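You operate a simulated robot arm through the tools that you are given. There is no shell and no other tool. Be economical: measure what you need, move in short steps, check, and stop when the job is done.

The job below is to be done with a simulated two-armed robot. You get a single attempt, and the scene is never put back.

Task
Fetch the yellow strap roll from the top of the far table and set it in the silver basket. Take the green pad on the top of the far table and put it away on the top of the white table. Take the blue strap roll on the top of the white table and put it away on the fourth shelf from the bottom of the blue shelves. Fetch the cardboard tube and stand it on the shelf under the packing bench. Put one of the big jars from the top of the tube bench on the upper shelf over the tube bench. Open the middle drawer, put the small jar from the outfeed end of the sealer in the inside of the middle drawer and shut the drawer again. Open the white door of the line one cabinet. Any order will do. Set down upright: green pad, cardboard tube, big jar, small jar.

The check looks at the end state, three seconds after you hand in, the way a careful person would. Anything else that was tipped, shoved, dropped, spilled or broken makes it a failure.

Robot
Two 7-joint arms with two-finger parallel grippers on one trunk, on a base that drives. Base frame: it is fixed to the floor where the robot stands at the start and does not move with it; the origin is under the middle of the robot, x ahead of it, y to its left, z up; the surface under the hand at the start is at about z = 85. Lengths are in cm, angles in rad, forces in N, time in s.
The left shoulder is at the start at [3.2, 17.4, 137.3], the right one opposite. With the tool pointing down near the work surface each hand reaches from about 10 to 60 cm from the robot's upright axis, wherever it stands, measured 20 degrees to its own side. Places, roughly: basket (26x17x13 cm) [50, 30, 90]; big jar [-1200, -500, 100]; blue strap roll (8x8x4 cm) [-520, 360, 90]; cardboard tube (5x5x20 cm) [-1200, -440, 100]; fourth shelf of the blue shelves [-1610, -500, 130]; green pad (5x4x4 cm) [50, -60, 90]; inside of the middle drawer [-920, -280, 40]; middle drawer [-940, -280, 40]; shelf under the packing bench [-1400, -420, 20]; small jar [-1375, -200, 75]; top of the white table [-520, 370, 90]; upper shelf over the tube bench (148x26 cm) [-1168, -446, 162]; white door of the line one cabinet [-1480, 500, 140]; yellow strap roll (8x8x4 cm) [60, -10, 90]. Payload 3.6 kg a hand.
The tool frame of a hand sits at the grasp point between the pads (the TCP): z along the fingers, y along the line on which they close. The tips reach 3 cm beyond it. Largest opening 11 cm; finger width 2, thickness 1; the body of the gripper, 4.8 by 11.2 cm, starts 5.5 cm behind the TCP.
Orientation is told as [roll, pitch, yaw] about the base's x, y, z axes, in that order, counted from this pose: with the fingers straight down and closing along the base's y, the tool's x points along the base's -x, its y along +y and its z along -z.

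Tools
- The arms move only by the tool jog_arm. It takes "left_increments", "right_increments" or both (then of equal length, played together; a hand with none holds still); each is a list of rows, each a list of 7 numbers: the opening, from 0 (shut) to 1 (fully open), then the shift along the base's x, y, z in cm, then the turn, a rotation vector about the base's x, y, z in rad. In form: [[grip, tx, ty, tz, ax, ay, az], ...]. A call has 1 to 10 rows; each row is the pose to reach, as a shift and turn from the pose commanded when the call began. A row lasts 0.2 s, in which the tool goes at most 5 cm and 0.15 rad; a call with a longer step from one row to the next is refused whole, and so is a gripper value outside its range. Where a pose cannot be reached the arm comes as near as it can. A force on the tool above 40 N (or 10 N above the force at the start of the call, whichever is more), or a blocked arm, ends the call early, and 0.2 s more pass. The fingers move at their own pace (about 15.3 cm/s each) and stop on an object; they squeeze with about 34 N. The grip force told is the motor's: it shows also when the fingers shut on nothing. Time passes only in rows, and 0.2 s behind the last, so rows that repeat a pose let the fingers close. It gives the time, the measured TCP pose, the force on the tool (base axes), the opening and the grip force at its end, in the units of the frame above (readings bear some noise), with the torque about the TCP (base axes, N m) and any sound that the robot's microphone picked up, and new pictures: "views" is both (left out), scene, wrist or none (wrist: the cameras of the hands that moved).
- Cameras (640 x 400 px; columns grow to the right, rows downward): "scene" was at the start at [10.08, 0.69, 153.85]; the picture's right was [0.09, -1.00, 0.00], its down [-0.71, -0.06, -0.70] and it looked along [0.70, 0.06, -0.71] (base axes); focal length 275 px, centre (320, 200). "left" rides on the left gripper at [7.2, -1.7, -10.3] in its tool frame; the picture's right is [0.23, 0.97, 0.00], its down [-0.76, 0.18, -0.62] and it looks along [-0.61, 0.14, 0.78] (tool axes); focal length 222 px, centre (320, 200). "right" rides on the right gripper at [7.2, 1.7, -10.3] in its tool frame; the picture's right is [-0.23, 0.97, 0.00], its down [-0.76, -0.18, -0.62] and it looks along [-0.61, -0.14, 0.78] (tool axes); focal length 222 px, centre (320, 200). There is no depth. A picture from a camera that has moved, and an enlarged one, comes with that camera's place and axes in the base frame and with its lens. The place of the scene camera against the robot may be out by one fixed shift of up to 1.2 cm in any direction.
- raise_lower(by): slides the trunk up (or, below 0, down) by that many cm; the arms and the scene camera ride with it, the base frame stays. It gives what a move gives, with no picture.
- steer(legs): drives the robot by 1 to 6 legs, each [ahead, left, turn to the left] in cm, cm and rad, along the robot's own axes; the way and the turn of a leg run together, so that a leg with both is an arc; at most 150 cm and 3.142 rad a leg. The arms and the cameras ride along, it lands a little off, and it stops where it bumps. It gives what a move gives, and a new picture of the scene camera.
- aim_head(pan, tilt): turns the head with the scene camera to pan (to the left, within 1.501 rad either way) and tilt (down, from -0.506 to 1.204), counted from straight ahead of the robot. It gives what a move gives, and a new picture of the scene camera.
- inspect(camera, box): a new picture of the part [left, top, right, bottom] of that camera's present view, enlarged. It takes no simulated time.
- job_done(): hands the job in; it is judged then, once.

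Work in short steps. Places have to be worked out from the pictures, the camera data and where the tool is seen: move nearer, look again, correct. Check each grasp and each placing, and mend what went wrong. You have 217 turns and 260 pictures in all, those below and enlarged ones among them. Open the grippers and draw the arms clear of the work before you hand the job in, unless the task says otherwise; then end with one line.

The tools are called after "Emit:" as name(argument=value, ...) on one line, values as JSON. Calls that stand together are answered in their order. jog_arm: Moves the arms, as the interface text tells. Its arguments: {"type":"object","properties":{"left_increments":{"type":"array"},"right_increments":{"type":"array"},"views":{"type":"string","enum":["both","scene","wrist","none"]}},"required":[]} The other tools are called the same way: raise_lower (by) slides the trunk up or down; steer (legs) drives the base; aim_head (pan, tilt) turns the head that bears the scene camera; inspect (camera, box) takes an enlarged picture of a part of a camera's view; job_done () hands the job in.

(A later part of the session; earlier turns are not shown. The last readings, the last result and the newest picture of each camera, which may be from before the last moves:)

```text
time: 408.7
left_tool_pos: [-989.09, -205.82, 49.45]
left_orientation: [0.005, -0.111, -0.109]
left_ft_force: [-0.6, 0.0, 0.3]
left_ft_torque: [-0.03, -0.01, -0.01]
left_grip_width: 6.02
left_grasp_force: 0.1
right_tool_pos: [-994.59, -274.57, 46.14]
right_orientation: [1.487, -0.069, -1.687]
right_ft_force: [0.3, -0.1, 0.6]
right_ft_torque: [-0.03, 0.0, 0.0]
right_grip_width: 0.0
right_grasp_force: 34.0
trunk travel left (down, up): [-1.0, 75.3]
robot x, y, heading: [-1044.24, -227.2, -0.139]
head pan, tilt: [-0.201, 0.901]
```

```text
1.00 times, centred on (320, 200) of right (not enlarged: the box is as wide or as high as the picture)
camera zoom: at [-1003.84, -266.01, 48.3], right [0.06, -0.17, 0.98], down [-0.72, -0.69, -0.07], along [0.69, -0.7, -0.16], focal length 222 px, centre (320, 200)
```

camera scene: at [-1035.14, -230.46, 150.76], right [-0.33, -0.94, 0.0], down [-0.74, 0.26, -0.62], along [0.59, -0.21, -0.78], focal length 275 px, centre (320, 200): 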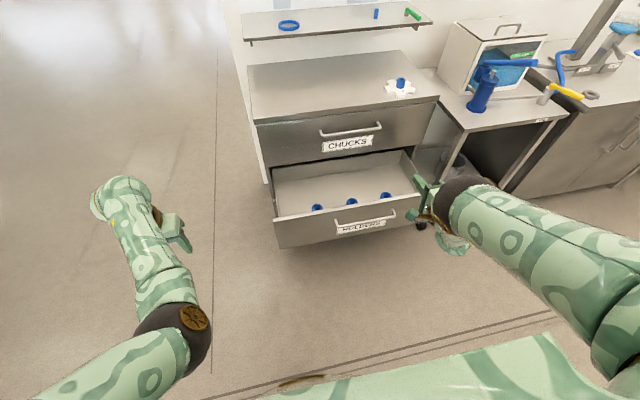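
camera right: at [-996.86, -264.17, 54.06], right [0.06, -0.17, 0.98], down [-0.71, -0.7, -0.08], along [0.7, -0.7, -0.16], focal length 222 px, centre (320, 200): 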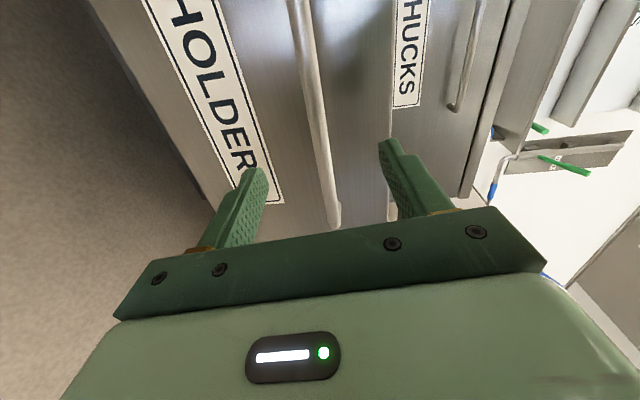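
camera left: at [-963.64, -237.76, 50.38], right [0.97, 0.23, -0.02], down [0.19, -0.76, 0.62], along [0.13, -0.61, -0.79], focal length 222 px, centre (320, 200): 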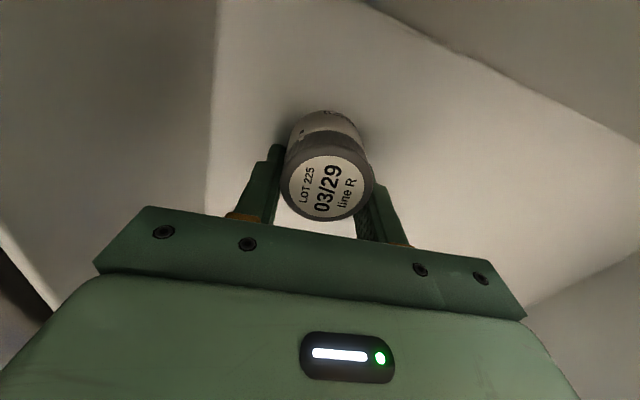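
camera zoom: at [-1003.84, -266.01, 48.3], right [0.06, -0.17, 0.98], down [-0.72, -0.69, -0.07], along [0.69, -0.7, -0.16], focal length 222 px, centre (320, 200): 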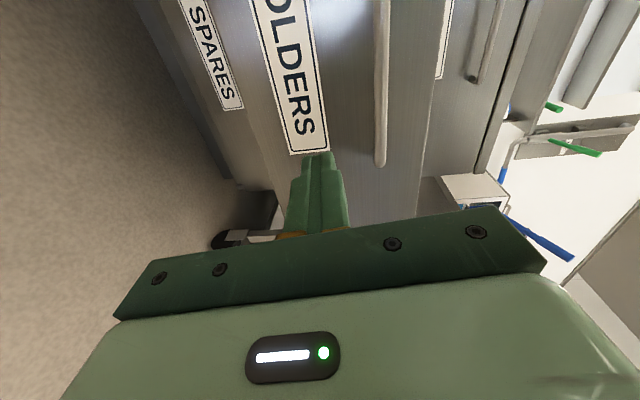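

The fist points just below the bar at the label. I drive ahead 40 cm to push the drawer in.

Emit:
steer(legs=[[40, 0, 0]])

```text
time: 411.2
left_tool_pos: [-951.0, -209.8, 48.2]
left_orientation: [0.026, -0.071, -0.101]
left_ft_force: [-0.4, -0.4, 0.8]
left_ft_torque: [0.0, 0.03, 0.01]
left_grip_width: 6.03
left_grasp_force: 0.1
right_tool_pos: [-954.66, -279.74, 46.08]
right_orientation: [1.485, -0.069, -1.68]
right_ft_force: [0.0, 0.1, -0.7]
right_ft_torque: [-0.02, 0.01, 0.0]
right_grip_width: 0.01
right_grasp_force: 33.8
trunk travel left (down, up): [-1.0, 75.3]
robot x, y, heading: [-1004.9, -232.89, -0.126]
head pan, tilt: [-0.201, 0.901]
camera scene: at [-974.29, -238.55, 103.39], right [-0.33, -0.94, 0.0], down [-0.74, 0.26, -0.62], along [0.59, -0.2, -0.78], focal length 275 px, centre (320, 200)
```

scene: 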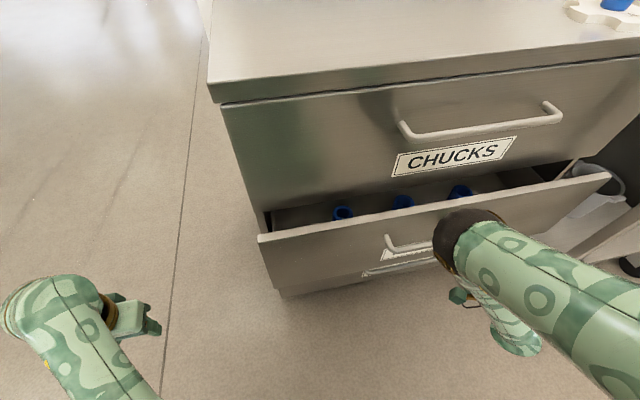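

It is nearly shut. I push the rest until it stops.

Emit:
steer(legs=[[6, 0, 0]])

Emit:
steer(legs=[[5, 0, 0]])

```text
time: 412.2
left_tool_pos: [-944.96, -210.31, 48.45]
left_orientation: [0.035, -0.072, -0.103]
left_ft_force: [0.2, -0.6, -1.2]
left_ft_torque: [-0.01, 0.05, 0.03]
left_grip_width: 6.05
left_grasp_force: 0.0
right_tool_pos: [-948.72, -280.48, 46.14]
right_orientation: [1.485, -0.07, -1.683]
right_ft_force: [-0.9, 0.2, -0.7]
right_ft_torque: [-0.01, 0.02, -0.01]
right_grip_width: 0.0
right_grasp_force: 34.2
trunk travel left (down, up): [-1.0, 75.3]
robot x, y, heading: [-998.83, -233.49, -0.137]
head pan, tilt: [-0.201, 0.901]
camera scene: at [-968.36, -239.33, 103.38], right [-0.33, -0.94, 0.0], down [-0.74, 0.26, -0.62], along [0.59, -0.2, -0.78], focal length 275 px, centre (320, 200)
```

scene: 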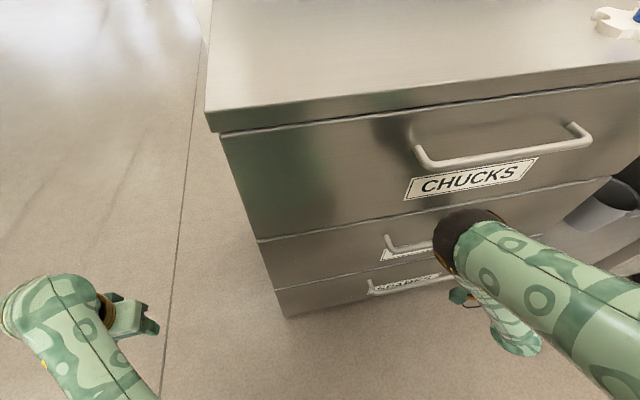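

```text
time: 412.9
left_tool_pos: [-944.02, -210.32, 48.55]
left_orientation: [0.038, -0.077, -0.107]
left_ft_force: [0.0, 0.4, 0.0]
left_ft_torque: [0.01, 0.01, 0.0]
left_grip_width: 6.05
left_grasp_force: 0.0
right_tool_pos: [-948.69, -280.66, 45.86]
right_orientation: [1.476, -0.068, -1.688]
right_ft_force: [-6.6, 4.4, 5.4]
right_ft_torque: [-0.04, -0.28, 0.04]
right_grip_width: 0.0
right_grasp_force: 34.1
trunk travel left (down, up): [-1.0, 75.3]
robot x, y, heading: [-998.03, -233.41, -0.133]
head pan, tilt: [-0.201, 0.901]
stopped in leg 1: the force on the tool passed its limit at 75 N (the readings are from after the stop); the commanded pose is now the measured one
camera scene: at [-967.69, -239.42, 103.39], right [-0.33, -0.94, 0.0], down [-0.74, 0.26, -0.62], along [0.59, -0.2, -0.78], focal length 275 px, centre (320, 200)
```

scene: 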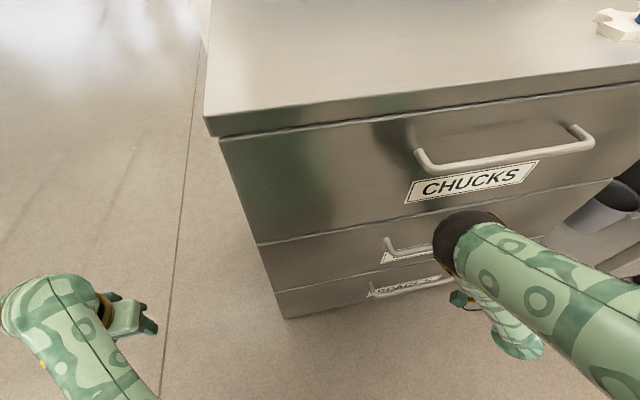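

The drawer is shut. I back away, raise the trunk, and roll the right hand so the fingers point ahead and close sideways, ready for upright cylinders.

Emit:
steer(legs=[[-45, 0, 0]])

Emit:
raise_lower(by=40)

Emit:
jog_arm(right_increments=[[0.3, 0, 0, 0, -0.145, 0.02, 0], [0.3, 0, 0, 0, -0.29, 0.04, 0], [0.3, 0, 0, 0, -0.435, 0.06, 0], [0.3, 0, 0, 0, -0.58, 0.08, 0], [0.3, 0, 0, 0, -0.725, 0.1, 0], [0.3, 0, 0, 0, -0.87, 0.12, 0], [0.3, 0, 0, 0, -1.015, 0.14, 0], [0.3, 0, 0, 0, -1.16, 0.16, 0], [0.3, 0, 0, 0, -1.305, 0.18, 0], [0.3, 0, 0, 0, -1.45, 0.2, 0]], views="scene")

```text
time: 415.6
left_tool_pos: [-988.63, -204.07, 48.43]
left_orientation: [0.037, -0.076, -0.101]
left_ft_force: [0.9, 0.2, 0.3]
left_ft_torque: [0.01, -0.02, 0.01]
left_grip_width: 6.04
left_grasp_force: 0.1
right_tool_pos: [-993.11, -274.62, 45.88]
right_orientation: [1.474, -0.067, -1.685]
right_ft_force: [0.1, -0.5, -0.2]
right_ft_torque: [-0.06, 0.0, -0.06]
right_grip_width: 0.0
right_grasp_force: 34.0
trunk travel left (down, up): [-1.0, 75.3]
robot x, y, heading: [-1042.63, -227.77, -0.131]
head pan, tilt: [-0.201, 0.901]
camera scene: at [-1012.24, -233.41, 103.39], right [-0.33, -0.94, 0.0], down [-0.74, 0.26, -0.62], along [0.59, -0.2, -0.78], focal length 275 px, centre (320, 200)
```

scene: 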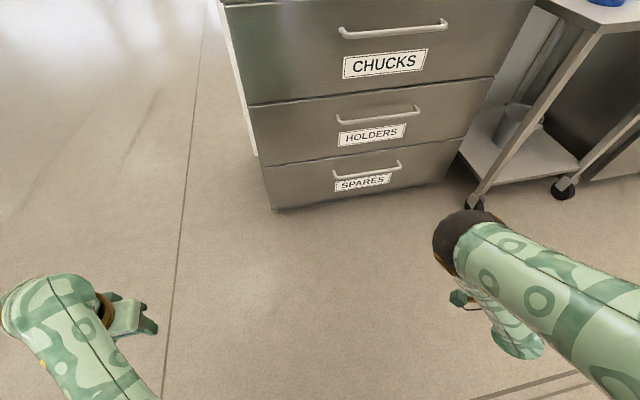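

```text
time: 419.5
left_tool_pos: [-988.66, -204.28, 88.43]
left_orientation: [0.038, -0.074, -0.103]
left_ft_force: [0.3, -0.1, -0.4]
left_ft_torque: [0.01, 0.01, 0.02]
left_grip_width: 6.04
left_grasp_force: 0.1
right_tool_pos: [-993.09, -274.6, 85.88]
right_orientation: [1.473, -0.067, -1.683]
right_ft_force: [0.4, -0.3, -0.1]
right_ft_torque: [0.0, 0.01, 0.0]
right_grip_width: 0.0
right_grasp_force: 34.2
trunk travel left (down, up): [-41.0, 35.3]
robot x, y, heading: [-1042.89, -227.55, -0.133]
head pan, tilt: [-0.201, 0.901]
```

```text
time: 421.7
left_tool_pos: [-988.68, -204.25, 88.57]
left_orientation: [0.038, -0.076, -0.106]
left_ft_force: [1.4, 0.4, 0.0]
left_ft_torque: [-0.02, 0.04, 0.03]
left_grip_width: 6.07
left_grasp_force: 0.0
right_tool_pos: [-995.37, -275.88, 88.59]
right_orientation: [0.864, -1.523, -1.08]
right_ft_force: [0.1, 0.5, 0.4]
right_ft_torque: [0.03, 0.02, -0.01]
right_grip_width: 3.3
right_grasp_force: 0.0
right hand out of reach, approached as far as the arm can: row 3, 4, 5, 6, 7, 8, 9, 10
trunk travel left (down, up): [-41.0, 35.3]
robot x, y, heading: [-1043.24, -227.65, -0.133]
head pan, tilt: [-0.201, 0.901]
camera scene: at [-1032.18, -230.75, 145.22], right [-0.33, -0.94, 0.0], down [-0.74, 0.26, -0.62], along [0.59, -0.2, -0.78], focal length 275 px, centre (320, 200)
```

scene: 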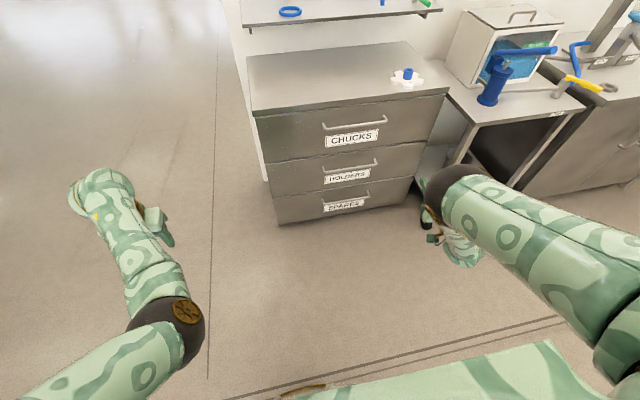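

The drawer is closed and the right hand points ahead. I drive back west along the known lane, then south into the aisle facing the tube bench.

Emit:
steer(legs=[[0, 78, 0.13], [-125, 0, 0], [-120, 0, 0], [0, -120, 0]])

Emit:
aim_head(pan=-0.5, tilt=0.4)

```text
time: 443.1
left_tool_pos: [-1231.68, -238.08, 88.49]
left_orientation: [0.039, -0.077, 0.029]
left_ft_force: [0.4, -0.9, -0.8]
left_ft_torque: [0.01, 0.02, 0.02]
left_grip_width: 6.06
left_grasp_force: 0.2
right_tool_pos: [-1228.67, -310.05, 88.51]
right_orientation: [0.893, -1.519, -0.975]
right_ft_force: [0.3, 0.1, -0.7]
right_ft_torque: [0.04, -0.02, -0.02]
right_grip_width: 3.32
right_grasp_force: 0.1
trunk travel left (down, up): [-41.0, 35.3]
robot x, y, heading: [-1282.3, -268.38, 0.002]
head pan, tilt: [-0.201, 0.901]
camera scene: at [-1271.25, -270.1, 145.22], right [-0.2, -0.98, 0.0], down [-0.77, 0.16, -0.62], along [0.61, -0.12, -0.78], focal length 275 px, centre (320, 200)
```

scene: 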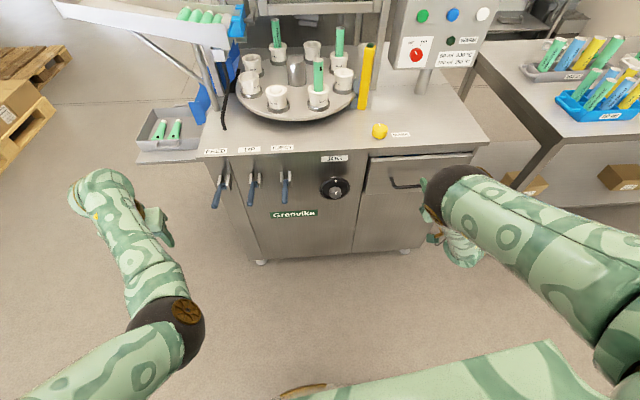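

```text
time: 444.0
left_tool_pos: [-1231.73, -238.03, 88.59]
left_orientation: [0.038, -0.075, 0.029]
left_ft_force: [0.7, 0.8, -0.3]
left_ft_torque: [-0.02, 0.0, 0.02]
left_grip_width: 6.05
left_grasp_force: 0.1
right_tool_pos: [-1228.7, -310.06, 88.49]
right_orientation: [0.891, -1.52, -0.972]
right_ft_force: [0.2, 0.0, -0.2]
right_ft_torque: [0.0, -0.02, 0.03]
right_grip_width: 3.29
right_grasp_force: 0.0
trunk travel left (down, up): [-41.0, 35.3]
robot x, y, heading: [-1282.53, -268.56, 0.006]
head pan, tilt: [-0.499, 0.4]
camera scene: at [-1270.51, -272.99, 149.51], right [-0.48, -0.88, 0.0], down [-0.34, 0.19, -0.92], along [0.81, -0.44, -0.39], focal length 275 px, centre (320, 200)
```

scene: 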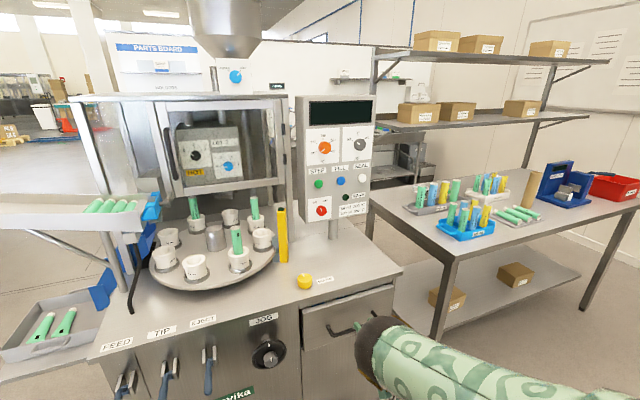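

The tube bench is to the right: tubes in racks and the cardboard tube near the middle. I back off a bit, raise the trunk, and slide south to stand in front of it.

Emit:
raise_lower(by=25)

Emit:
steer(legs=[[-22, 0, 0], [0, -100, 0], [0, -80, 0]])

Emit:
aim_head(pan=0.0, tilt=0.4)

```text
time: 446.6
left_tool_pos: [-1231.65, -238.03, 113.62]
left_orientation: [0.039, -0.075, 0.03]
left_ft_force: [0.3, 0.0, -0.1]
left_ft_torque: [0.0, -0.01, -0.02]
left_grip_width: 6.07
left_grasp_force: 0.0
right_tool_pos: [-1228.54, -310.14, 116.01]
right_orientation: [1.865, -1.527, -1.941]
right_ft_force: [0.4, -0.8, -0.5]
right_ft_torque: [0.01, 0.0, 0.0]
right_grip_width: 3.3
right_grasp_force: 0.0
trunk travel left (down, up): [-66.0, 10.3]
robot x, y, heading: [-1282.32, -268.28, -0.0]
head pan, tilt: [-0.499, 0.4]
```

```text
time: 456.9
left_tool_pos: [-1253.53, -418.46, 113.54]
left_orientation: [0.04, -0.076, 0.022]
left_ft_force: [-0.4, 0.4, -0.1]
left_ft_torque: [0.0, -0.02, -0.01]
left_grip_width: 6.06
left_grasp_force: 0.0
right_tool_pos: [-1250.97, -490.5, 116.05]
right_orientation: [1.871, -1.529, -1.953]
right_ft_force: [0.2, -0.2, -0.5]
right_ft_torque: [0.0, 0.0, 0.01]
right_grip_width: 3.29
right_grasp_force: 0.0
trunk travel left (down, up): [-66.0, 10.3]
robot x, y, heading: [-1304.66, -448.26, -0.01]
head pan, tilt: [-0.499, 0.4]
camera scene: at [-1295.64, -453.14, 174.63], right [-0.49, -0.87, 0.0], down [-0.34, 0.19, -0.92], along [0.81, -0.45, -0.39], focal length 275 px, centre (320, 200)
```

scene: 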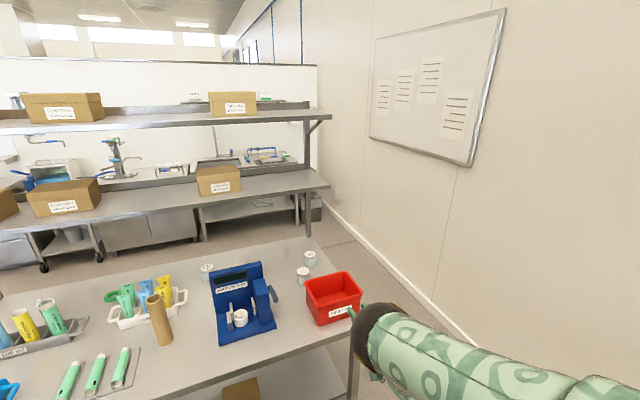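

```text
time: 457.9
left_tool_pos: [-1253.44, -418.5, 113.55]
left_orientation: [0.038, -0.077, 0.021]
left_ft_force: [0.1, -0.4, 0.6]
left_ft_torque: [0.01, -0.04, 0.0]
left_grip_width: 6.06
left_grasp_force: 0.0
right_tool_pos: [-1250.98, -490.56, 116.11]
right_orientation: [1.872, -1.527, -1.953]
right_ft_force: [-0.8, 0.6, -0.4]
right_ft_torque: [0.01, -0.02, -0.02]
right_grip_width: 3.3
right_grasp_force: 0.1
trunk travel left (down, up): [-66.0, 10.3]
robot x, y, heading: [-1304.41, -448.48, -0.008]
head pan, tilt: [0.0, 0.4]
camera scene: at [-1294.48, -448.71, 174.63], right [-0.01, -1.0, 0.0], down [-0.39, 0.0, -0.92], along [0.92, -0.01, -0.39], focal length 275 px, centre (320, 200)
```

scene: 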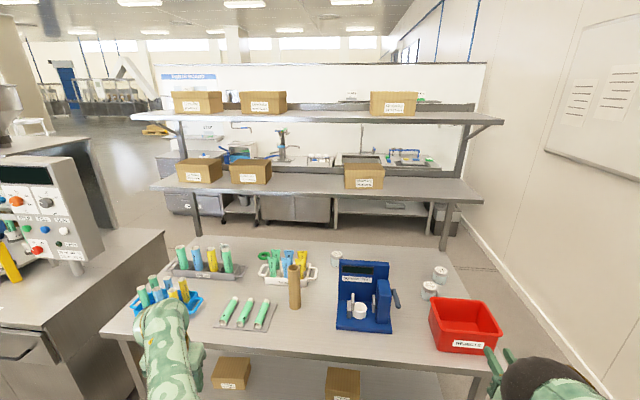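

Everything is in view: the cardboard tube stands at about (-1208,-440) on the bench top (z≈90), big jars at (-1198,-499), (-1186,-508) and (-1173,-459), and the top shelf has a gap near y=-454. Tube first: I raise the trunk, slide left, and lower the right hand in front of the bench.

Emit:
raise_lower(by=10)

Emit:
steer(legs=[[0, 50, 0]])

Emit:
jog_arm(right_increments=[[0.6, 0, 0, -4, 0, 0, 0], [0.8, 0, 0, -8, 0, 0, 0], [0.8, 0, 0, -12, 0, 0, 0], [0.8, 0, 0, -16, 0, 0, 0], [0.8, 0, 0, -20, 0, 0, 0], [0.8, 0, 0, -23, 0, 0, 0]], views="both")

```text
time: 459.2
left_tool_pos: [-1253.57, -418.59, 123.55]
left_orientation: [0.038, -0.075, 0.021]
left_ft_force: [-0.2, 1.3, 0.6]
left_ft_torque: [-0.01, -0.02, -0.02]
left_grip_width: 6.04
left_grasp_force: 0.1
right_tool_pos: [-1251.0, -490.46, 126.0]
right_orientation: [1.841, -1.528, -1.924]
right_ft_force: [-0.3, 0.3, -0.4]
right_ft_torque: [0.0, 0.01, -0.01]
right_grip_width: 3.31
right_grasp_force: 0.0
trunk travel left (down, up): [-76.0, 0.3]
robot x, y, heading: [-1304.2, -448.71, -0.006]
head pan, tilt: [0.0, 0.4]
```

```text
time: 462.1
left_tool_pos: [-1253.54, -368.96, 123.55]
left_orientation: [0.039, -0.077, 0.03]
left_ft_force: [-0.8, -0.2, -0.7]
left_ft_torque: [-0.02, 0.0, 0.03]
left_grip_width: 6.05
left_grasp_force: 0.0
right_tool_pos: [-1250.45, -441.07, 126.13]
right_orientation: [1.845, -1.526, -1.917]
right_ft_force: [-0.3, 1.0, 0.7]
right_ft_torque: [0.01, 0.0, -0.01]
right_grip_width: 3.31
right_grasp_force: 0.0
trunk travel left (down, up): [-76.0, 0.3]
robot x, y, heading: [-1304.51, -399.74, 0.003]
head pan, tilt: [0.0, 0.4]
camera scene: at [-1294.44, -399.58, 184.61], right [0.0, -1.0, 0.0], down [-0.39, 0.0, -0.92], along [0.92, 0.0, -0.39], focal length 275 px, centre (320, 200)
```

scene: 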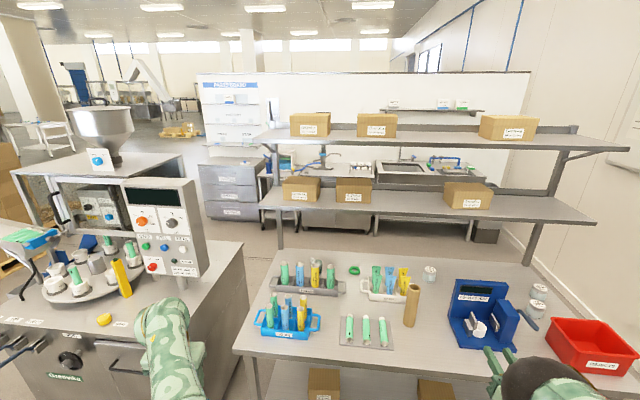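

```text
time: 463.5
left_tool_pos: [-1253.61, -368.89, 123.54]
left_orientation: [0.04, -0.075, 0.031]
left_ft_force: [0.4, -0.5, -0.1]
left_ft_torque: [-0.02, 0.04, -0.01]
left_grip_width: 6.07
left_grasp_force: 0.0
right_tool_pos: [-1257.77, -443.56, 119.33]
right_orientation: [1.803, -1.529, -1.87]
right_ft_force: [0.1, -0.4, -0.6]
right_ft_torque: [0.0, 0.02, -0.01]
right_grip_width: 8.81
right_grasp_force: 0.0
right hand out of reach, approached as far as the arm can: row 1, 2, 3, 4, 5, 6
trunk travel left (down, up): [-76.0, 0.3]
robot x, y, heading: [-1304.38, -399.52, -0.0]
head pan, tilt: [0.0, 0.4]
camera scene: at [-1294.46, -399.48, 184.61], right [0.0, -1.0, 0.0], down [-0.39, 0.0, -0.92], along [0.92, 0.0, -0.39], focal length 275 px, centre (320, 200)
camera right: at [-1267.82, -440.82, 112.01], right [0.06, 0.96, 0.27], down [-0.64, -0.17, 0.75], along [0.76, -0.22, 0.61], focal length 222 px, centre (320, 200)
```

scene: 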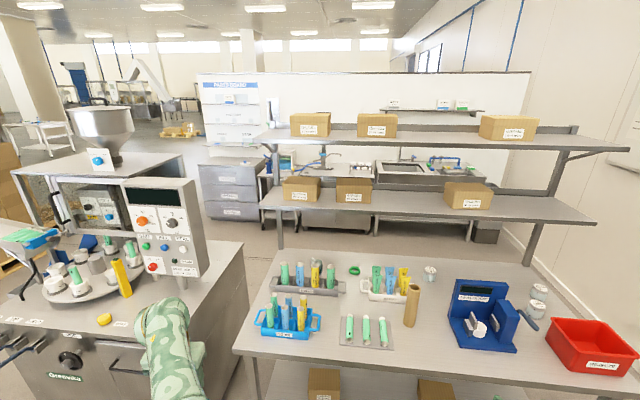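
right: 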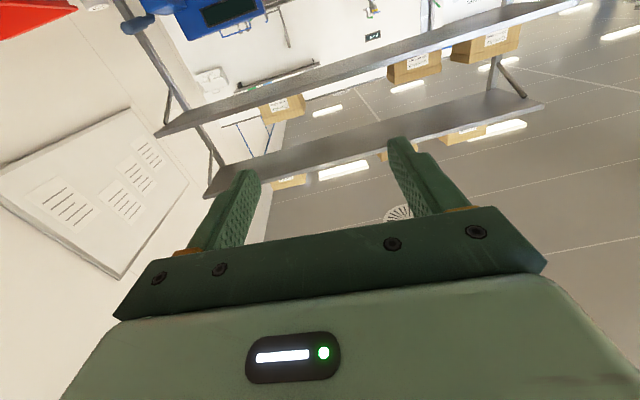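

Level fingers are at this arm's limit, so I use a 45° forward-down grip instead, which also suits placing under a bench. I tilt the hand back by about 0.7 rad and lower it.

Emit:
jog_arm(right_increments=[[0.8, 0.5, 0, -1, 0, 0.13, 0], [0.8, 1, 0.5, -2, 0, 0.26, 0], [0.8, 1.5, 1, -4, 0, 0.39, 0], [0.8, 2, 1.5, -6, 0, 0.52, 0], [0.8, 2, 2, -9, 0, 0.65, 0], [0.8, 2, 2, -12, 0, 0.72, 0], [0.8, 2, 2, -14, 0, 0.72, 0]], views="wrist")

```text
time: 465.1
left_tool_pos: [-1253.62, -368.91, 123.51]
left_orientation: [0.039, -0.076, 0.03]
left_ft_force: [-0.8, 0.0, 0.3]
left_ft_torque: [0.03, 0.01, -0.04]
left_grip_width: 6.05
left_grasp_force: 0.0
right_tool_pos: [-1255.83, -441.52, 105.46]
right_orientation: [-0.019, -0.859, -0.061]
right_ft_force: [-0.3, -0.2, 0.8]
right_ft_torque: [0.01, 0.01, 0.0]
right_grip_width: 8.77
right_grasp_force: 0.0
right hand out of reach, approached as far as the arm can: row 7
trunk travel left (down, up): [-76.0, 0.3]
robot x, y, heading: [-1304.12, -399.74, 0.004]
head pan, tilt: [0.0, 0.4]
camera right: at [-1268.24, -438.79, 106.82], right [0.22, 0.96, 0.16], down [0.01, -0.17, 0.99], along [0.97, -0.22, -0.05], focal length 222 px, centre (320, 200)
```

right: 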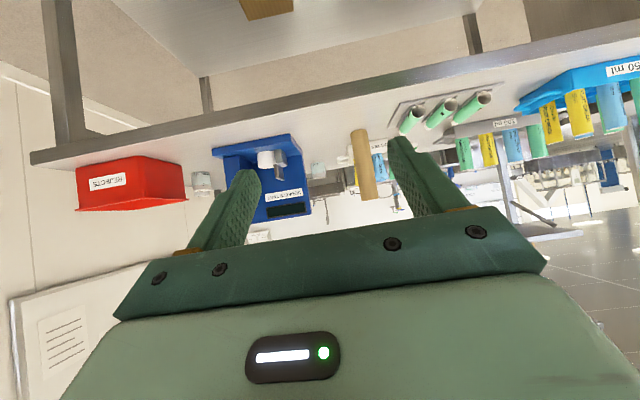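

The tube is at y≈-439.5. I lower 4 cm by the trunk and drive ahead 32 cm, then look.

Emit:
raise_lower(by=-4)

Emit:
steer(legs=[[33, 2, 0]])

Emit:
inspect(camera="right", box=[0, 0, 640, 400])

```text
time: 465.9
left_tool_pos: [-1253.49, -368.91, 119.53]
left_orientation: [0.037, -0.079, 0.031]
left_ft_force: [-0.2, -0.6, 0.5]
left_ft_torque: [0.05, -0.03, -0.01]
left_grip_width: 6.05
left_grasp_force: 0.2
right_tool_pos: [-1255.79, -441.47, 101.66]
right_orientation: [-0.019, -0.86, -0.063]
right_ft_force: [-0.3, 0.5, 0.0]
right_ft_torque: [0.0, -0.01, -0.01]
right_grip_width: 8.82
right_grasp_force: 0.0
trunk travel left (down, up): [-72.0, 4.3]
robot x, y, heading: [-1303.89, -399.51, -0.0]
head pan, tilt: [0.0, 0.4]
```

```text
time: 468.1
left_tool_pos: [-1220.09, -366.5, 119.59]
left_orientation: [0.038, -0.077, 0.033]
left_ft_force: [-0.4, -0.1, -0.3]
left_ft_torque: [-0.02, 0.01, -0.02]
left_grip_width: 6.06
left_grasp_force: 0.0
right_tool_pos: [-1221.94, -439.29, 101.6]
right_orientation: [-0.019, -0.859, -0.059]
right_ft_force: [-0.1, -0.6, 0.2]
right_ft_torque: [-0.02, 0.01, 0.0]
right_grip_width: 8.79
right_grasp_force: 0.0
trunk travel left (down, up): [-72.0, 4.3]
robot x, y, heading: [-1270.63, -397.4, 0.004]
head pan, tilt: [0.0, 0.4]
camera scene: at [-1260.86, -397.33, 180.63], right [0.0, -1.0, 0.0], down [-0.39, 0.0, -0.92], along [0.92, 0.0, -0.39], focal length 275 px, centre (320, 200)
```

scene: 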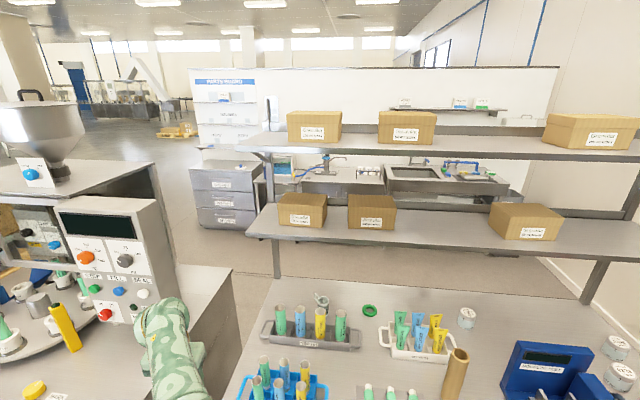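

```text
1.00 times, centred on (320, 200) of right (not enlarged: the box is as wide or as high as the picture)
camera zoom: at [-1234.48, -436.54, 102.9], right [0.22, 0.96, 0.16], down [0.01, -0.17, 0.99], along [0.98, -0.21, -0.05], focal length 222 px, centre (320, 200)
```

zoom: 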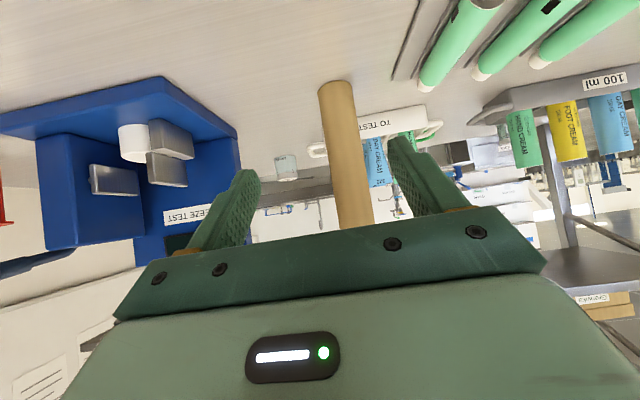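

The tube is at (-1204.5,-438.2). I drive ahead 17 cm with a 1 cm shift left, then close on it.

Emit:
steer(legs=[[17, 1.1, 0]])

Emit:
inspect(camera="right", box=[0, 0, 640, 400])

```text
time: 469.6
left_tool_pos: [-1203.09, -365.59, 119.56]
left_orientation: [0.039, -0.077, 0.031]
left_ft_force: [0.0, 0.5, -0.1]
left_ft_torque: [0.01, 0.02, 0.0]
left_grip_width: 6.01
left_grasp_force: 0.0
right_tool_pos: [-1205.32, -438.17, 101.67]
right_orientation: [-0.019, -0.862, -0.061]
right_ft_force: [-0.3, -0.4, -0.3]
right_ft_torque: [-0.02, -0.01, 0.01]
right_grip_width: 8.78
right_grasp_force: 0.1
trunk travel left (down, up): [-72.0, 4.3]
robot x, y, heading: [-1253.72, -396.06, -0.004]
head pan, tilt: [0.0, 0.4]
camera scene: at [-1243.91, -396.18, 180.64], right [0.0, -1.0, 0.0], down [-0.39, 0.0, -0.92], along [0.92, 0.0, -0.39], focal length 275 px, centre (320, 200)
```

scene: 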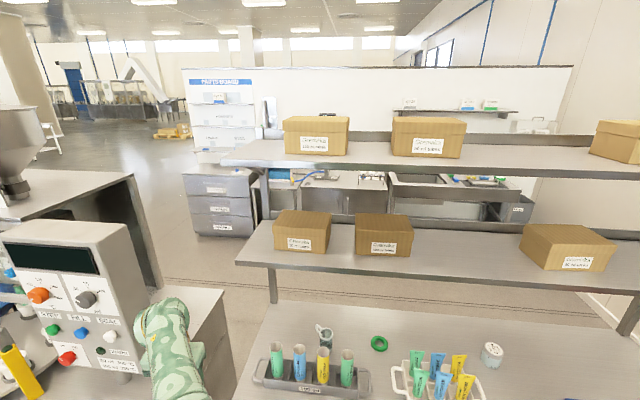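

```text
1.00 times, centred on (320, 200) of right (not enlarged: the box is as wide or as high as the picture)
camera zoom: at [-1217.58, -435.46, 102.92], right [0.22, 0.96, 0.16], down [0.01, -0.17, 0.99], along [0.98, -0.22, -0.05], focal length 222 px, centre (320, 200)
```

zoom: 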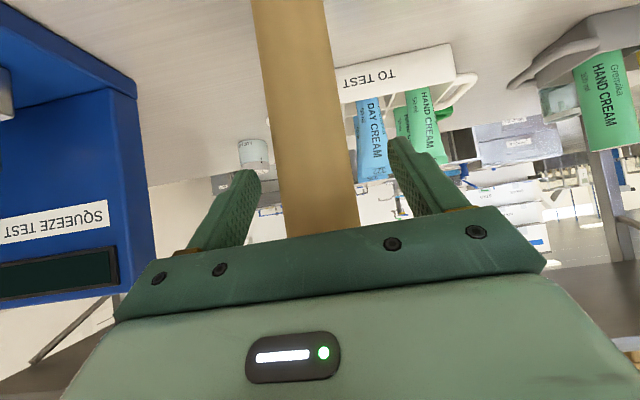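

The tube is between the fingers. I reach 1.5 cm further, close, and lift a little.

Emit:
jog_arm(right_increments=[[0.8, 0.8, 0, 0, 0, 0, 0], [0.8, 1.6, 0, 0, 0, 0, 0], [0.3, 1.6, 0, 0, 0, 0, 0], [0.1, 1.6, 0, 0, 0, 0, 0], [0, 1.6, 0, 0, 0, 0, 0], [0, 1.6, 0, 0, 0, 0, 0], [0, 1.6, 0, 1, 0, 0, 0], [0, 1.6, 0, 2.5, 0, 0, 0]], views="wrist")

```text
time: 471.4
left_tool_pos: [-1202.9, -365.53, 119.59]
left_orientation: [0.04, -0.074, 0.031]
left_ft_force: [-0.4, 0.4, -0.2]
left_ft_torque: [-0.03, 0.0, 0.0]
left_grip_width: 6.05
left_grasp_force: 0.0
right_tool_pos: [-1203.44, -438.24, 104.07]
right_orientation: [-0.02, -0.861, -0.064]
right_ft_force: [-0.9, 0.1, -0.3]
right_ft_torque: [0.03, -0.01, 0.01]
right_grip_width: 4.78
right_grasp_force: 34.2
trunk travel left (down, up): [-72.0, 4.3]
robot x, y, heading: [-1253.61, -396.15, 0.002]
head pan, tilt: [0.0, 0.4]
camera right: at [-1215.94, -435.46, 105.34], right [0.22, 0.96, 0.16], down [0.01, -0.17, 0.99], along [0.98, -0.22, -0.05], focal length 222 px, centre (320, 200)
```

right: 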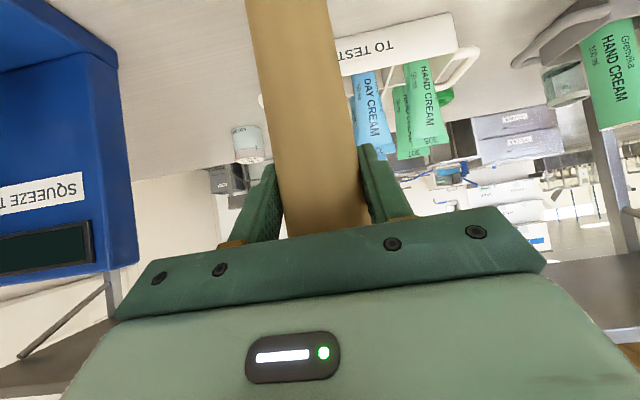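

The tube is held (4.8 cm). I lift a bit more, back off, and slide south so the left hand is in line with the big jar at (-1198,-499).

Emit:
raise_lower(by=4)

Emit:
steer(legs=[[-45, 0, 0], [0, -70, 0], [0, -63, 0]])

Emit:
aim_head(pan=0.3, tilt=0.7)

```text
time: 472.2
left_tool_pos: [-1202.9, -365.56, 123.56]
left_orientation: [0.038, -0.075, 0.032]
left_ft_force: [-0.5, 0.1, 0.4]
left_ft_torque: [-0.01, -0.02, 0.04]
left_grip_width: 6.04
left_grasp_force: 0.1
right_tool_pos: [-1203.47, -438.28, 108.07]
right_orientation: [-0.018, -0.862, -0.062]
right_ft_force: [0.5, -0.5, -0.4]
right_ft_torque: [-0.01, 0.01, 0.0]
right_grip_width: 4.79
right_grasp_force: 34.0
trunk travel left (down, up): [-76.0, 0.3]
robot x, y, heading: [-1253.56, -395.84, 0.004]
head pan, tilt: [0.0, 0.4]
```

```text
time: 481.4
left_tool_pos: [-1246.72, -496.35, 123.52]
left_orientation: [0.039, -0.076, 0.047]
left_ft_force: [-1.1, -0.1, 0.1]
left_ft_torque: [-0.01, -0.02, -0.04]
left_grip_width: 6.03
left_grasp_force: 0.0
right_tool_pos: [-1246.13, -568.83, 108.23]
right_orientation: [-0.021, -0.861, -0.045]
right_ft_force: [-0.4, 0.1, -0.1]
right_ft_torque: [0.0, 0.0, -0.01]
right_grip_width: 4.75
right_grasp_force: 34.4
trunk travel left (down, up): [-76.0, 0.3]
robot x, y, heading: [-1296.99, -527.98, 0.011]
head pan, tilt: [0.0, 0.4]
camera scene: at [-1287.16, -527.59, 184.61], right [0.02, -1.0, 0.0], down [-0.39, -0.01, -0.92], along [0.92, 0.02, -0.39], focal length 275 px, centre (320, 200)
```

scene: 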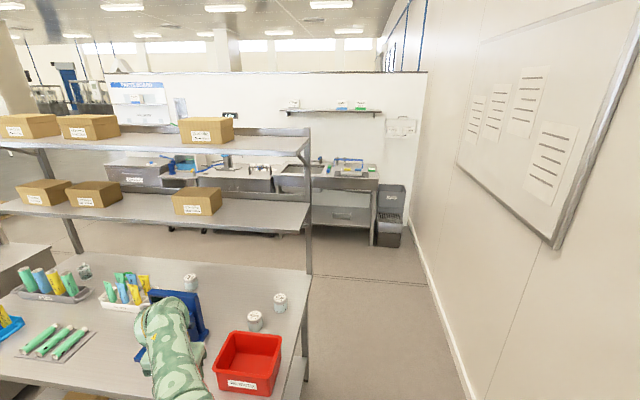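

```text
time: 482.2
left_tool_pos: [-1246.73, -496.44, 123.58]
left_orientation: [0.038, -0.076, 0.045]
left_ft_force: [0.3, 0.8, -0.7]
left_ft_torque: [-0.01, -0.01, 0.01]
left_grip_width: 6.07
left_grasp_force: 0.1
right_tool_pos: [-1246.28, -569.11, 108.15]
right_orientation: [-0.02, -0.86, -0.046]
right_ft_force: [0.4, 0.4, -0.6]
right_ft_torque: [-0.02, -0.01, -0.02]
right_grip_width: 4.73
right_grasp_force: 33.8
trunk travel left (down, up): [-76.0, 0.3]
robot x, y, heading: [-1296.97, -527.8, 0.016]
head pan, tilt: [0.3, 0.7]
camera scene: at [-1288.35, -525.24, 181.93], right [0.31, -0.95, 0.0], down [-0.61, -0.2, -0.77], along [0.73, 0.24, -0.64], focal length 275 px, centre (320, 200)
```

scene: 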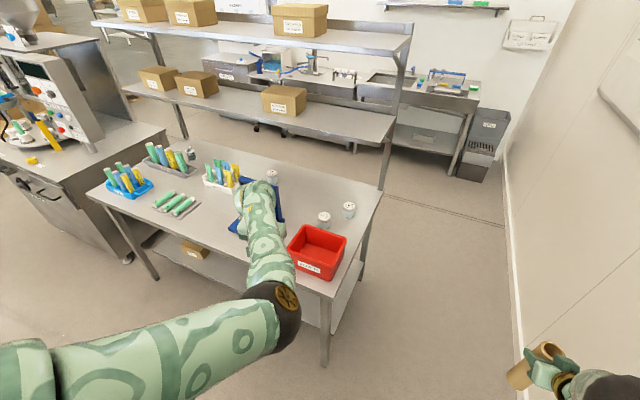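

Jar 1 stands at about (-1196.5,-497), next to the red bin. I drive ahead so the left hand comes above it and look from the wrist.

Emit:
steer(legs=[[47, 0, -0.014]])

Emit:
jog_arm(left_increments=[[0.9, 0, 0, -3, 0, 0.04, 0], [1, 0, 0, -6, -0.02, 0.075, -0.03], [1, 0, 0, -9, -0.04, 0.075, -0.03]], views="wrist")

```text
time: 485.1
left_tool_pos: [-1198.95, -496.9, 123.6]
left_orientation: [0.038, -0.077, 0.028]
left_ft_force: [0.4, 0.2, 0.1]
left_ft_torque: [0.0, -0.03, 0.01]
left_grip_width: 6.06
left_grasp_force: 0.0
right_tool_pos: [-1199.84, -569.47, 108.1]
right_orientation: [-0.019, -0.861, -0.065]
right_ft_force: [0.1, -0.1, 0.6]
right_ft_torque: [0.0, 0.0, 0.01]
right_grip_width: 4.74
right_grasp_force: 34.3
trunk travel left (down, up): [-76.0, 0.3]
robot x, y, heading: [-1249.39, -527.28, -0.001]
head pan, tilt: [0.3, 0.7]
camera scene: at [-1241.1, -524.97, 181.93], right [0.29, -0.96, 0.0], down [-0.62, -0.19, -0.77], along [0.73, 0.23, -0.64], focal length 275 px, centre (320, 200)
```

scene: 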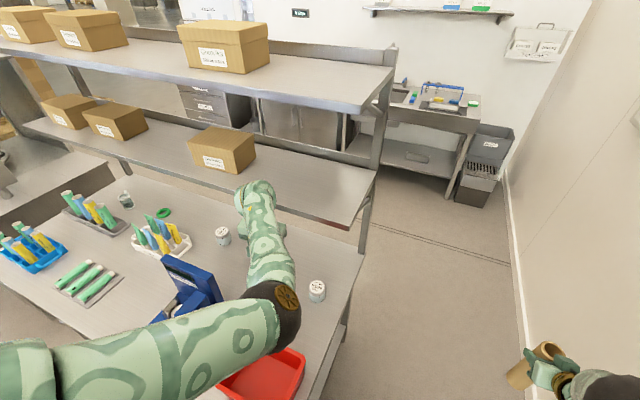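

```text
time: 485.9
left_tool_pos: [-1198.87, -496.91, 114.38]
left_orientation: [0.0, 0.001, 0.0]
left_ft_force: [0.6, -0.5, 0.5]
left_ft_torque: [-0.03, -0.01, -0.01]
left_grip_width: 11.0
left_grasp_force: 0.0
right_tool_pos: [-1199.71, -569.6, 108.1]
right_orientation: [-0.021, -0.859, -0.062]
right_ft_force: [-0.5, -0.6, -0.3]
right_ft_torque: [-0.02, 0.02, -0.01]
right_grip_width: 4.75
right_grasp_force: 34.2
trunk travel left (down, up): [-76.0, 0.3]
robot x, y, heading: [-1249.72, -527.28, -0.003]
head pan, tilt: [0.3, 0.7]
camera left: at [-1206.08, -498.38, 124.57], right [-0.23, 0.97, 0.0], down [0.76, 0.18, 0.62], along [0.61, 0.14, -0.78], focal length 222 px, centre (320, 200)
```

left: 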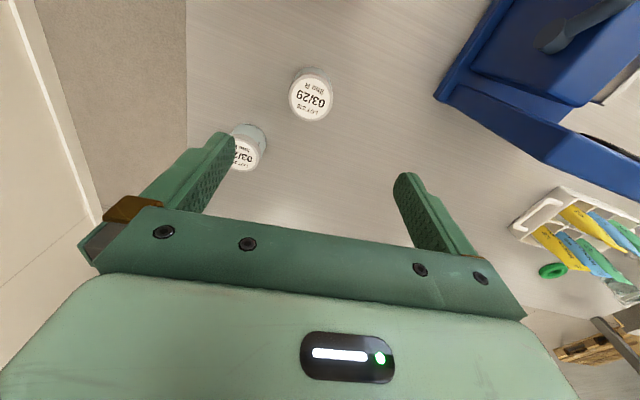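

Jar 1's lid is at about (-1198.7,-498), with jar 2 11 cm off to the side. I go down to z≈104 and check the height.

Emit:
jog_arm(left_increments=[[1, 0, -0.5, -3, 0, 0, 0], [1, 0, -1, -6, 0, 0, 0], [1, 0, -1, -10, 0, 0, 0]], views="wrist")

```text
time: 486.7
left_tool_pos: [-1200.64, -497.37, 108.94]
left_orientation: [0.001, -0.002, 0.0]
left_ft_force: [0.0, 0.1, 0.1]
left_ft_torque: [0.01, 0.0, 0.01]
left_grip_width: 10.99
left_grasp_force: 0.1
left hand out of reach, approached as far as the arm can: row 2, 3
right_tool_pos: [-1199.63, -569.77, 108.11]
right_orientation: [-0.02, -0.861, -0.065]
right_ft_force: [-0.3, -0.3, -1.2]
right_ft_torque: [-0.01, 0.0, -0.01]
right_grip_width: 4.73
right_grasp_force: 34.5
trunk travel left (down, up): [-76.0, 0.3]
robot x, y, heading: [-1249.62, -527.4, -0.002]
head pan, tilt: [0.3, 0.7]
camera left: at [-1207.71, -498.94, 119.07], right [-0.23, 0.97, 0.0], down [0.76, 0.18, 0.62], along [0.61, 0.14, -0.78], focal length 222 px, centre (320, 200)
```

left: 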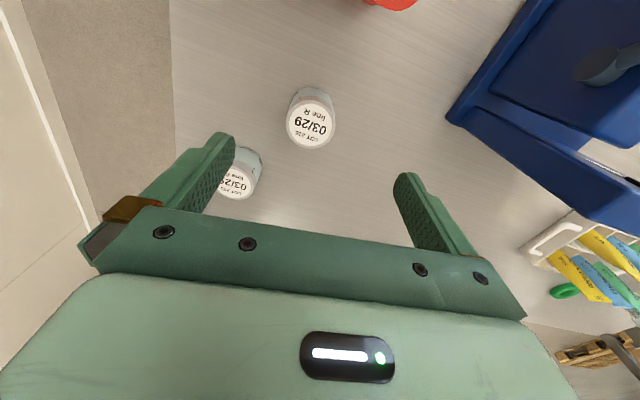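

The arm needs a lower trunk. I lower it 12 cm with the hand over the jar and look.

Emit:
raise_lower(by=-11)

Emit:
inspect(camera="left", box=[0, 0, 640, 400])

```text
time: 488.1
left_tool_pos: [-1200.55, -497.31, 97.78]
left_orientation: [0.0, -0.001, 0.001]
left_ft_force: [0.6, 0.3, -0.1]
left_ft_torque: [-0.02, -0.03, 0.01]
left_grip_width: 11.01
left_grasp_force: 0.0
right_tool_pos: [-1199.75, -569.72, 97.19]
right_orientation: [-0.021, -0.861, -0.063]
right_ft_force: [-0.3, 0.1, 0.0]
right_ft_torque: [-0.02, 0.03, 0.02]
right_grip_width: 4.74
right_grasp_force: 33.9
trunk travel left (down, up): [-65.0, 11.3]
robot x, y, heading: [-1249.81, -527.55, -0.003]
head pan, tilt: [0.3, 0.7]
```

```text
1.00 times, centred on (320, 200) of left (not enlarged: the box is as wide or as high as the picture)
camera zoom: at [-1207.66, -498.96, 107.99], right [-0.23, 0.97, 0.0], down [0.76, 0.18, 0.62], along [0.61, 0.14, -0.78], focal length 222 px, centre (320, 200)
```

zoom: 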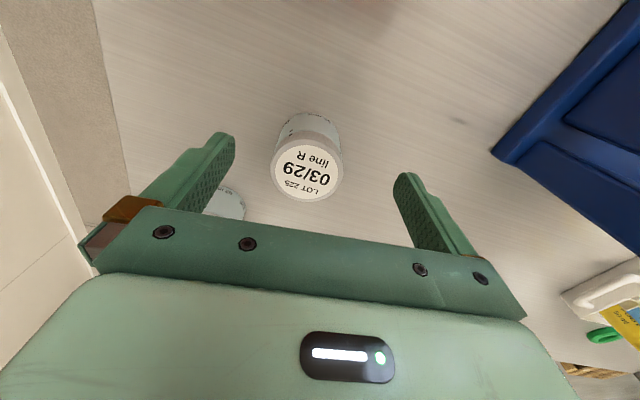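

Triangulated: jar centre (-1198.3,-497.9), lid z≈92.7. I nudge the base 2.3 cm ahead, lower the trunk in two steps, and close.

Emit:
steer(legs=[[2.3, -0.6, 0]])

Emit:
raise_lower(by=-7.3)

Emit:
inspect(camera="left", box=[0, 0, 640, 400])

```text
time: 488.9
left_tool_pos: [-1198.6, -497.94, 97.79]
left_orientation: [-0.004, 0.0, 0.001]
left_ft_force: [0.0, 0.2, -0.3]
left_ft_torque: [-0.03, 0.01, 0.0]
left_grip_width: 11.03
left_grasp_force: 0.1
right_tool_pos: [-1197.66, -570.18, 97.15]
right_orientation: [-0.021, -0.861, -0.061]
right_ft_force: [-0.1, -0.2, -0.5]
right_ft_torque: [-0.02, 0.01, -0.01]
right_grip_width: 4.75
right_grasp_force: 33.8
trunk travel left (down, up): [-65.0, 11.3]
robot x, y, heading: [-1247.44, -528.02, -0.002]
head pan, tilt: [0.3, 0.7]
camera scene: at [-1238.94, -525.49, 170.96], right [0.3, -0.96, 0.0], down [-0.61, -0.19, -0.77], along [0.73, 0.23, -0.64], focal length 275 px, centre (320, 200)
```

scene: 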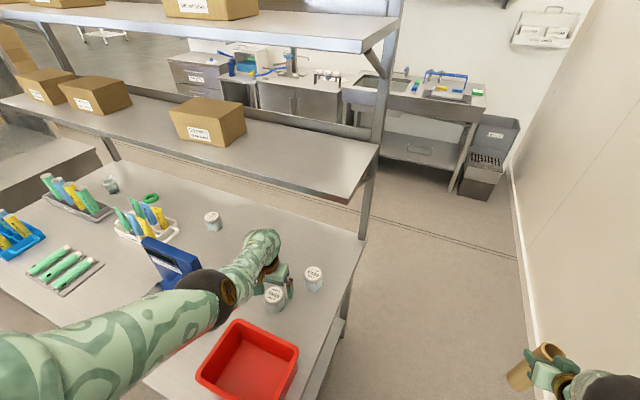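

```text
time: 490.0
left_tool_pos: [-1198.49, -498.01, 90.44]
left_orientation: [-0.001, 0.001, 0.002]
left_ft_force: [-0.2, 0.2, -0.3]
left_ft_torque: [-0.01, 0.05, 0.0]
left_grip_width: 10.98
left_grasp_force: 0.1
right_tool_pos: [-1197.58, -570.19, 89.71]
right_orientation: [-0.02, -0.86, -0.063]
right_ft_force: [-0.4, -0.5, 0.1]
right_ft_torque: [0.03, 0.0, 0.0]
right_grip_width: 4.73
right_grasp_force: 34.4
trunk travel left (down, up): [-57.7, 18.6]
robot x, y, heading: [-1247.59, -528.17, -0.004]
head pan, tilt: [0.3, 0.7]
```

```text
1.00 times, centred on (320, 200) of left (not enlarged: the box is as wide or as high as the picture)
camera zoom: at [-1205.58, -499.6, 100.66], right [-0.23, 0.97, 0.0], down [0.76, 0.18, 0.62], along [0.61, 0.14, -0.78], focal length 222 px, centre (320, 200)
```

zoom: 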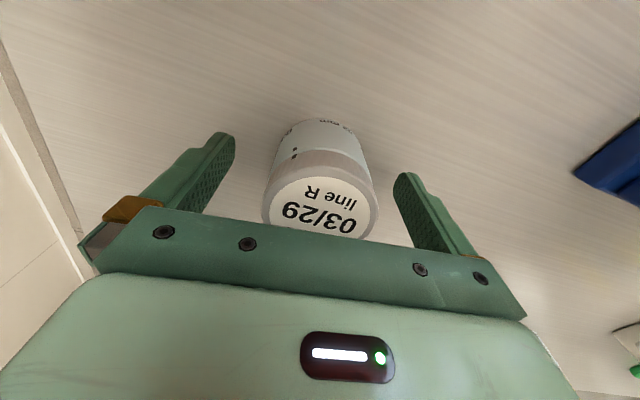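

Centred. I close on the jar and lift by trunk.

Emit:
jog_arm(left_increments=[[0.7, 0, 0, 0, 0, 0, 0], [0.3, 0, 0, 0, 0, 0, 0], [0, 0, 0, 0, 0, 0, 0], [0, 0, 0, 0, 0, 0, 0], [0, 0, 0, 0, 0, 0, 0]], views="none")

Emit:
raise_lower(by=18)

Emit:
inspect(camera="left", box=[0, 0, 640, 400])

```text
time: 491.2
left_tool_pos: [-1198.56, -498.08, 90.56]
left_orientation: [0.0, -0.001, 0.0]
left_ft_force: [-0.7, 1.3, 2.1]
left_ft_torque: [0.07, 0.03, 0.03]
left_grip_width: 6.13
left_grasp_force: 34.4
right_tool_pos: [-1197.65, -570.28, 89.82]
right_orientation: [-0.019, -0.862, -0.063]
right_ft_force: [0.0, -0.1, 0.1]
right_ft_torque: [0.0, 0.0, 0.03]
right_grip_width: 4.75
right_grasp_force: 34.0
trunk travel left (down, up): [-57.7, 18.6]
robot x, y, heading: [-1247.69, -527.89, 0.001]
head pan, tilt: [0.3, 0.7]
```

```text
time: 493.2
left_tool_pos: [-1198.49, -497.91, 108.32]
left_orientation: [0.0, 0.0, 0.0]
left_ft_force: [0.8, -0.5, -2.5]
left_ft_torque: [-0.01, -0.01, -0.03]
left_grip_width: 6.11
left_grasp_force: 34.3
right_tool_pos: [-1197.63, -570.22, 107.74]
right_orientation: [-0.018, -0.857, -0.061]
right_ft_force: [-0.4, 0.1, 0.6]
right_ft_torque: [0.0, 0.01, -0.02]
right_grip_width: 4.75
right_grasp_force: 34.1
trunk travel left (down, up): [-75.7, 0.6]
robot x, y, heading: [-1247.41, -528.2, 0.001]
head pan, tilt: [0.3, 0.7]
```

```text
1.00 times, centred on (320, 200) of left (not enlarged: the box is as wide or as high as the picture)
camera zoom: at [-1205.59, -499.6, 118.64], right [-0.23, 0.97, 0.0], down [0.76, 0.18, 0.62], along [0.61, 0.14, -0.78], focal length 222 px, centre (320, 200)
```

zoom: 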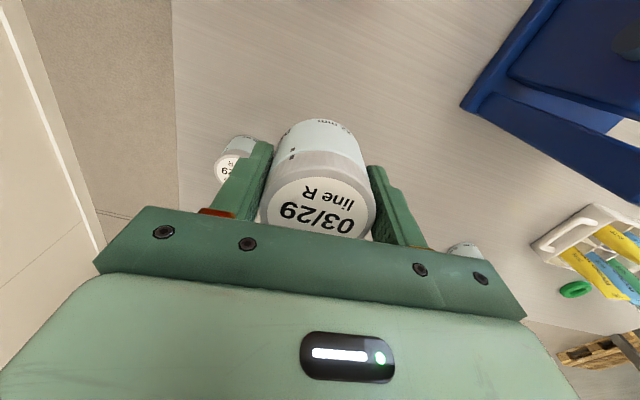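

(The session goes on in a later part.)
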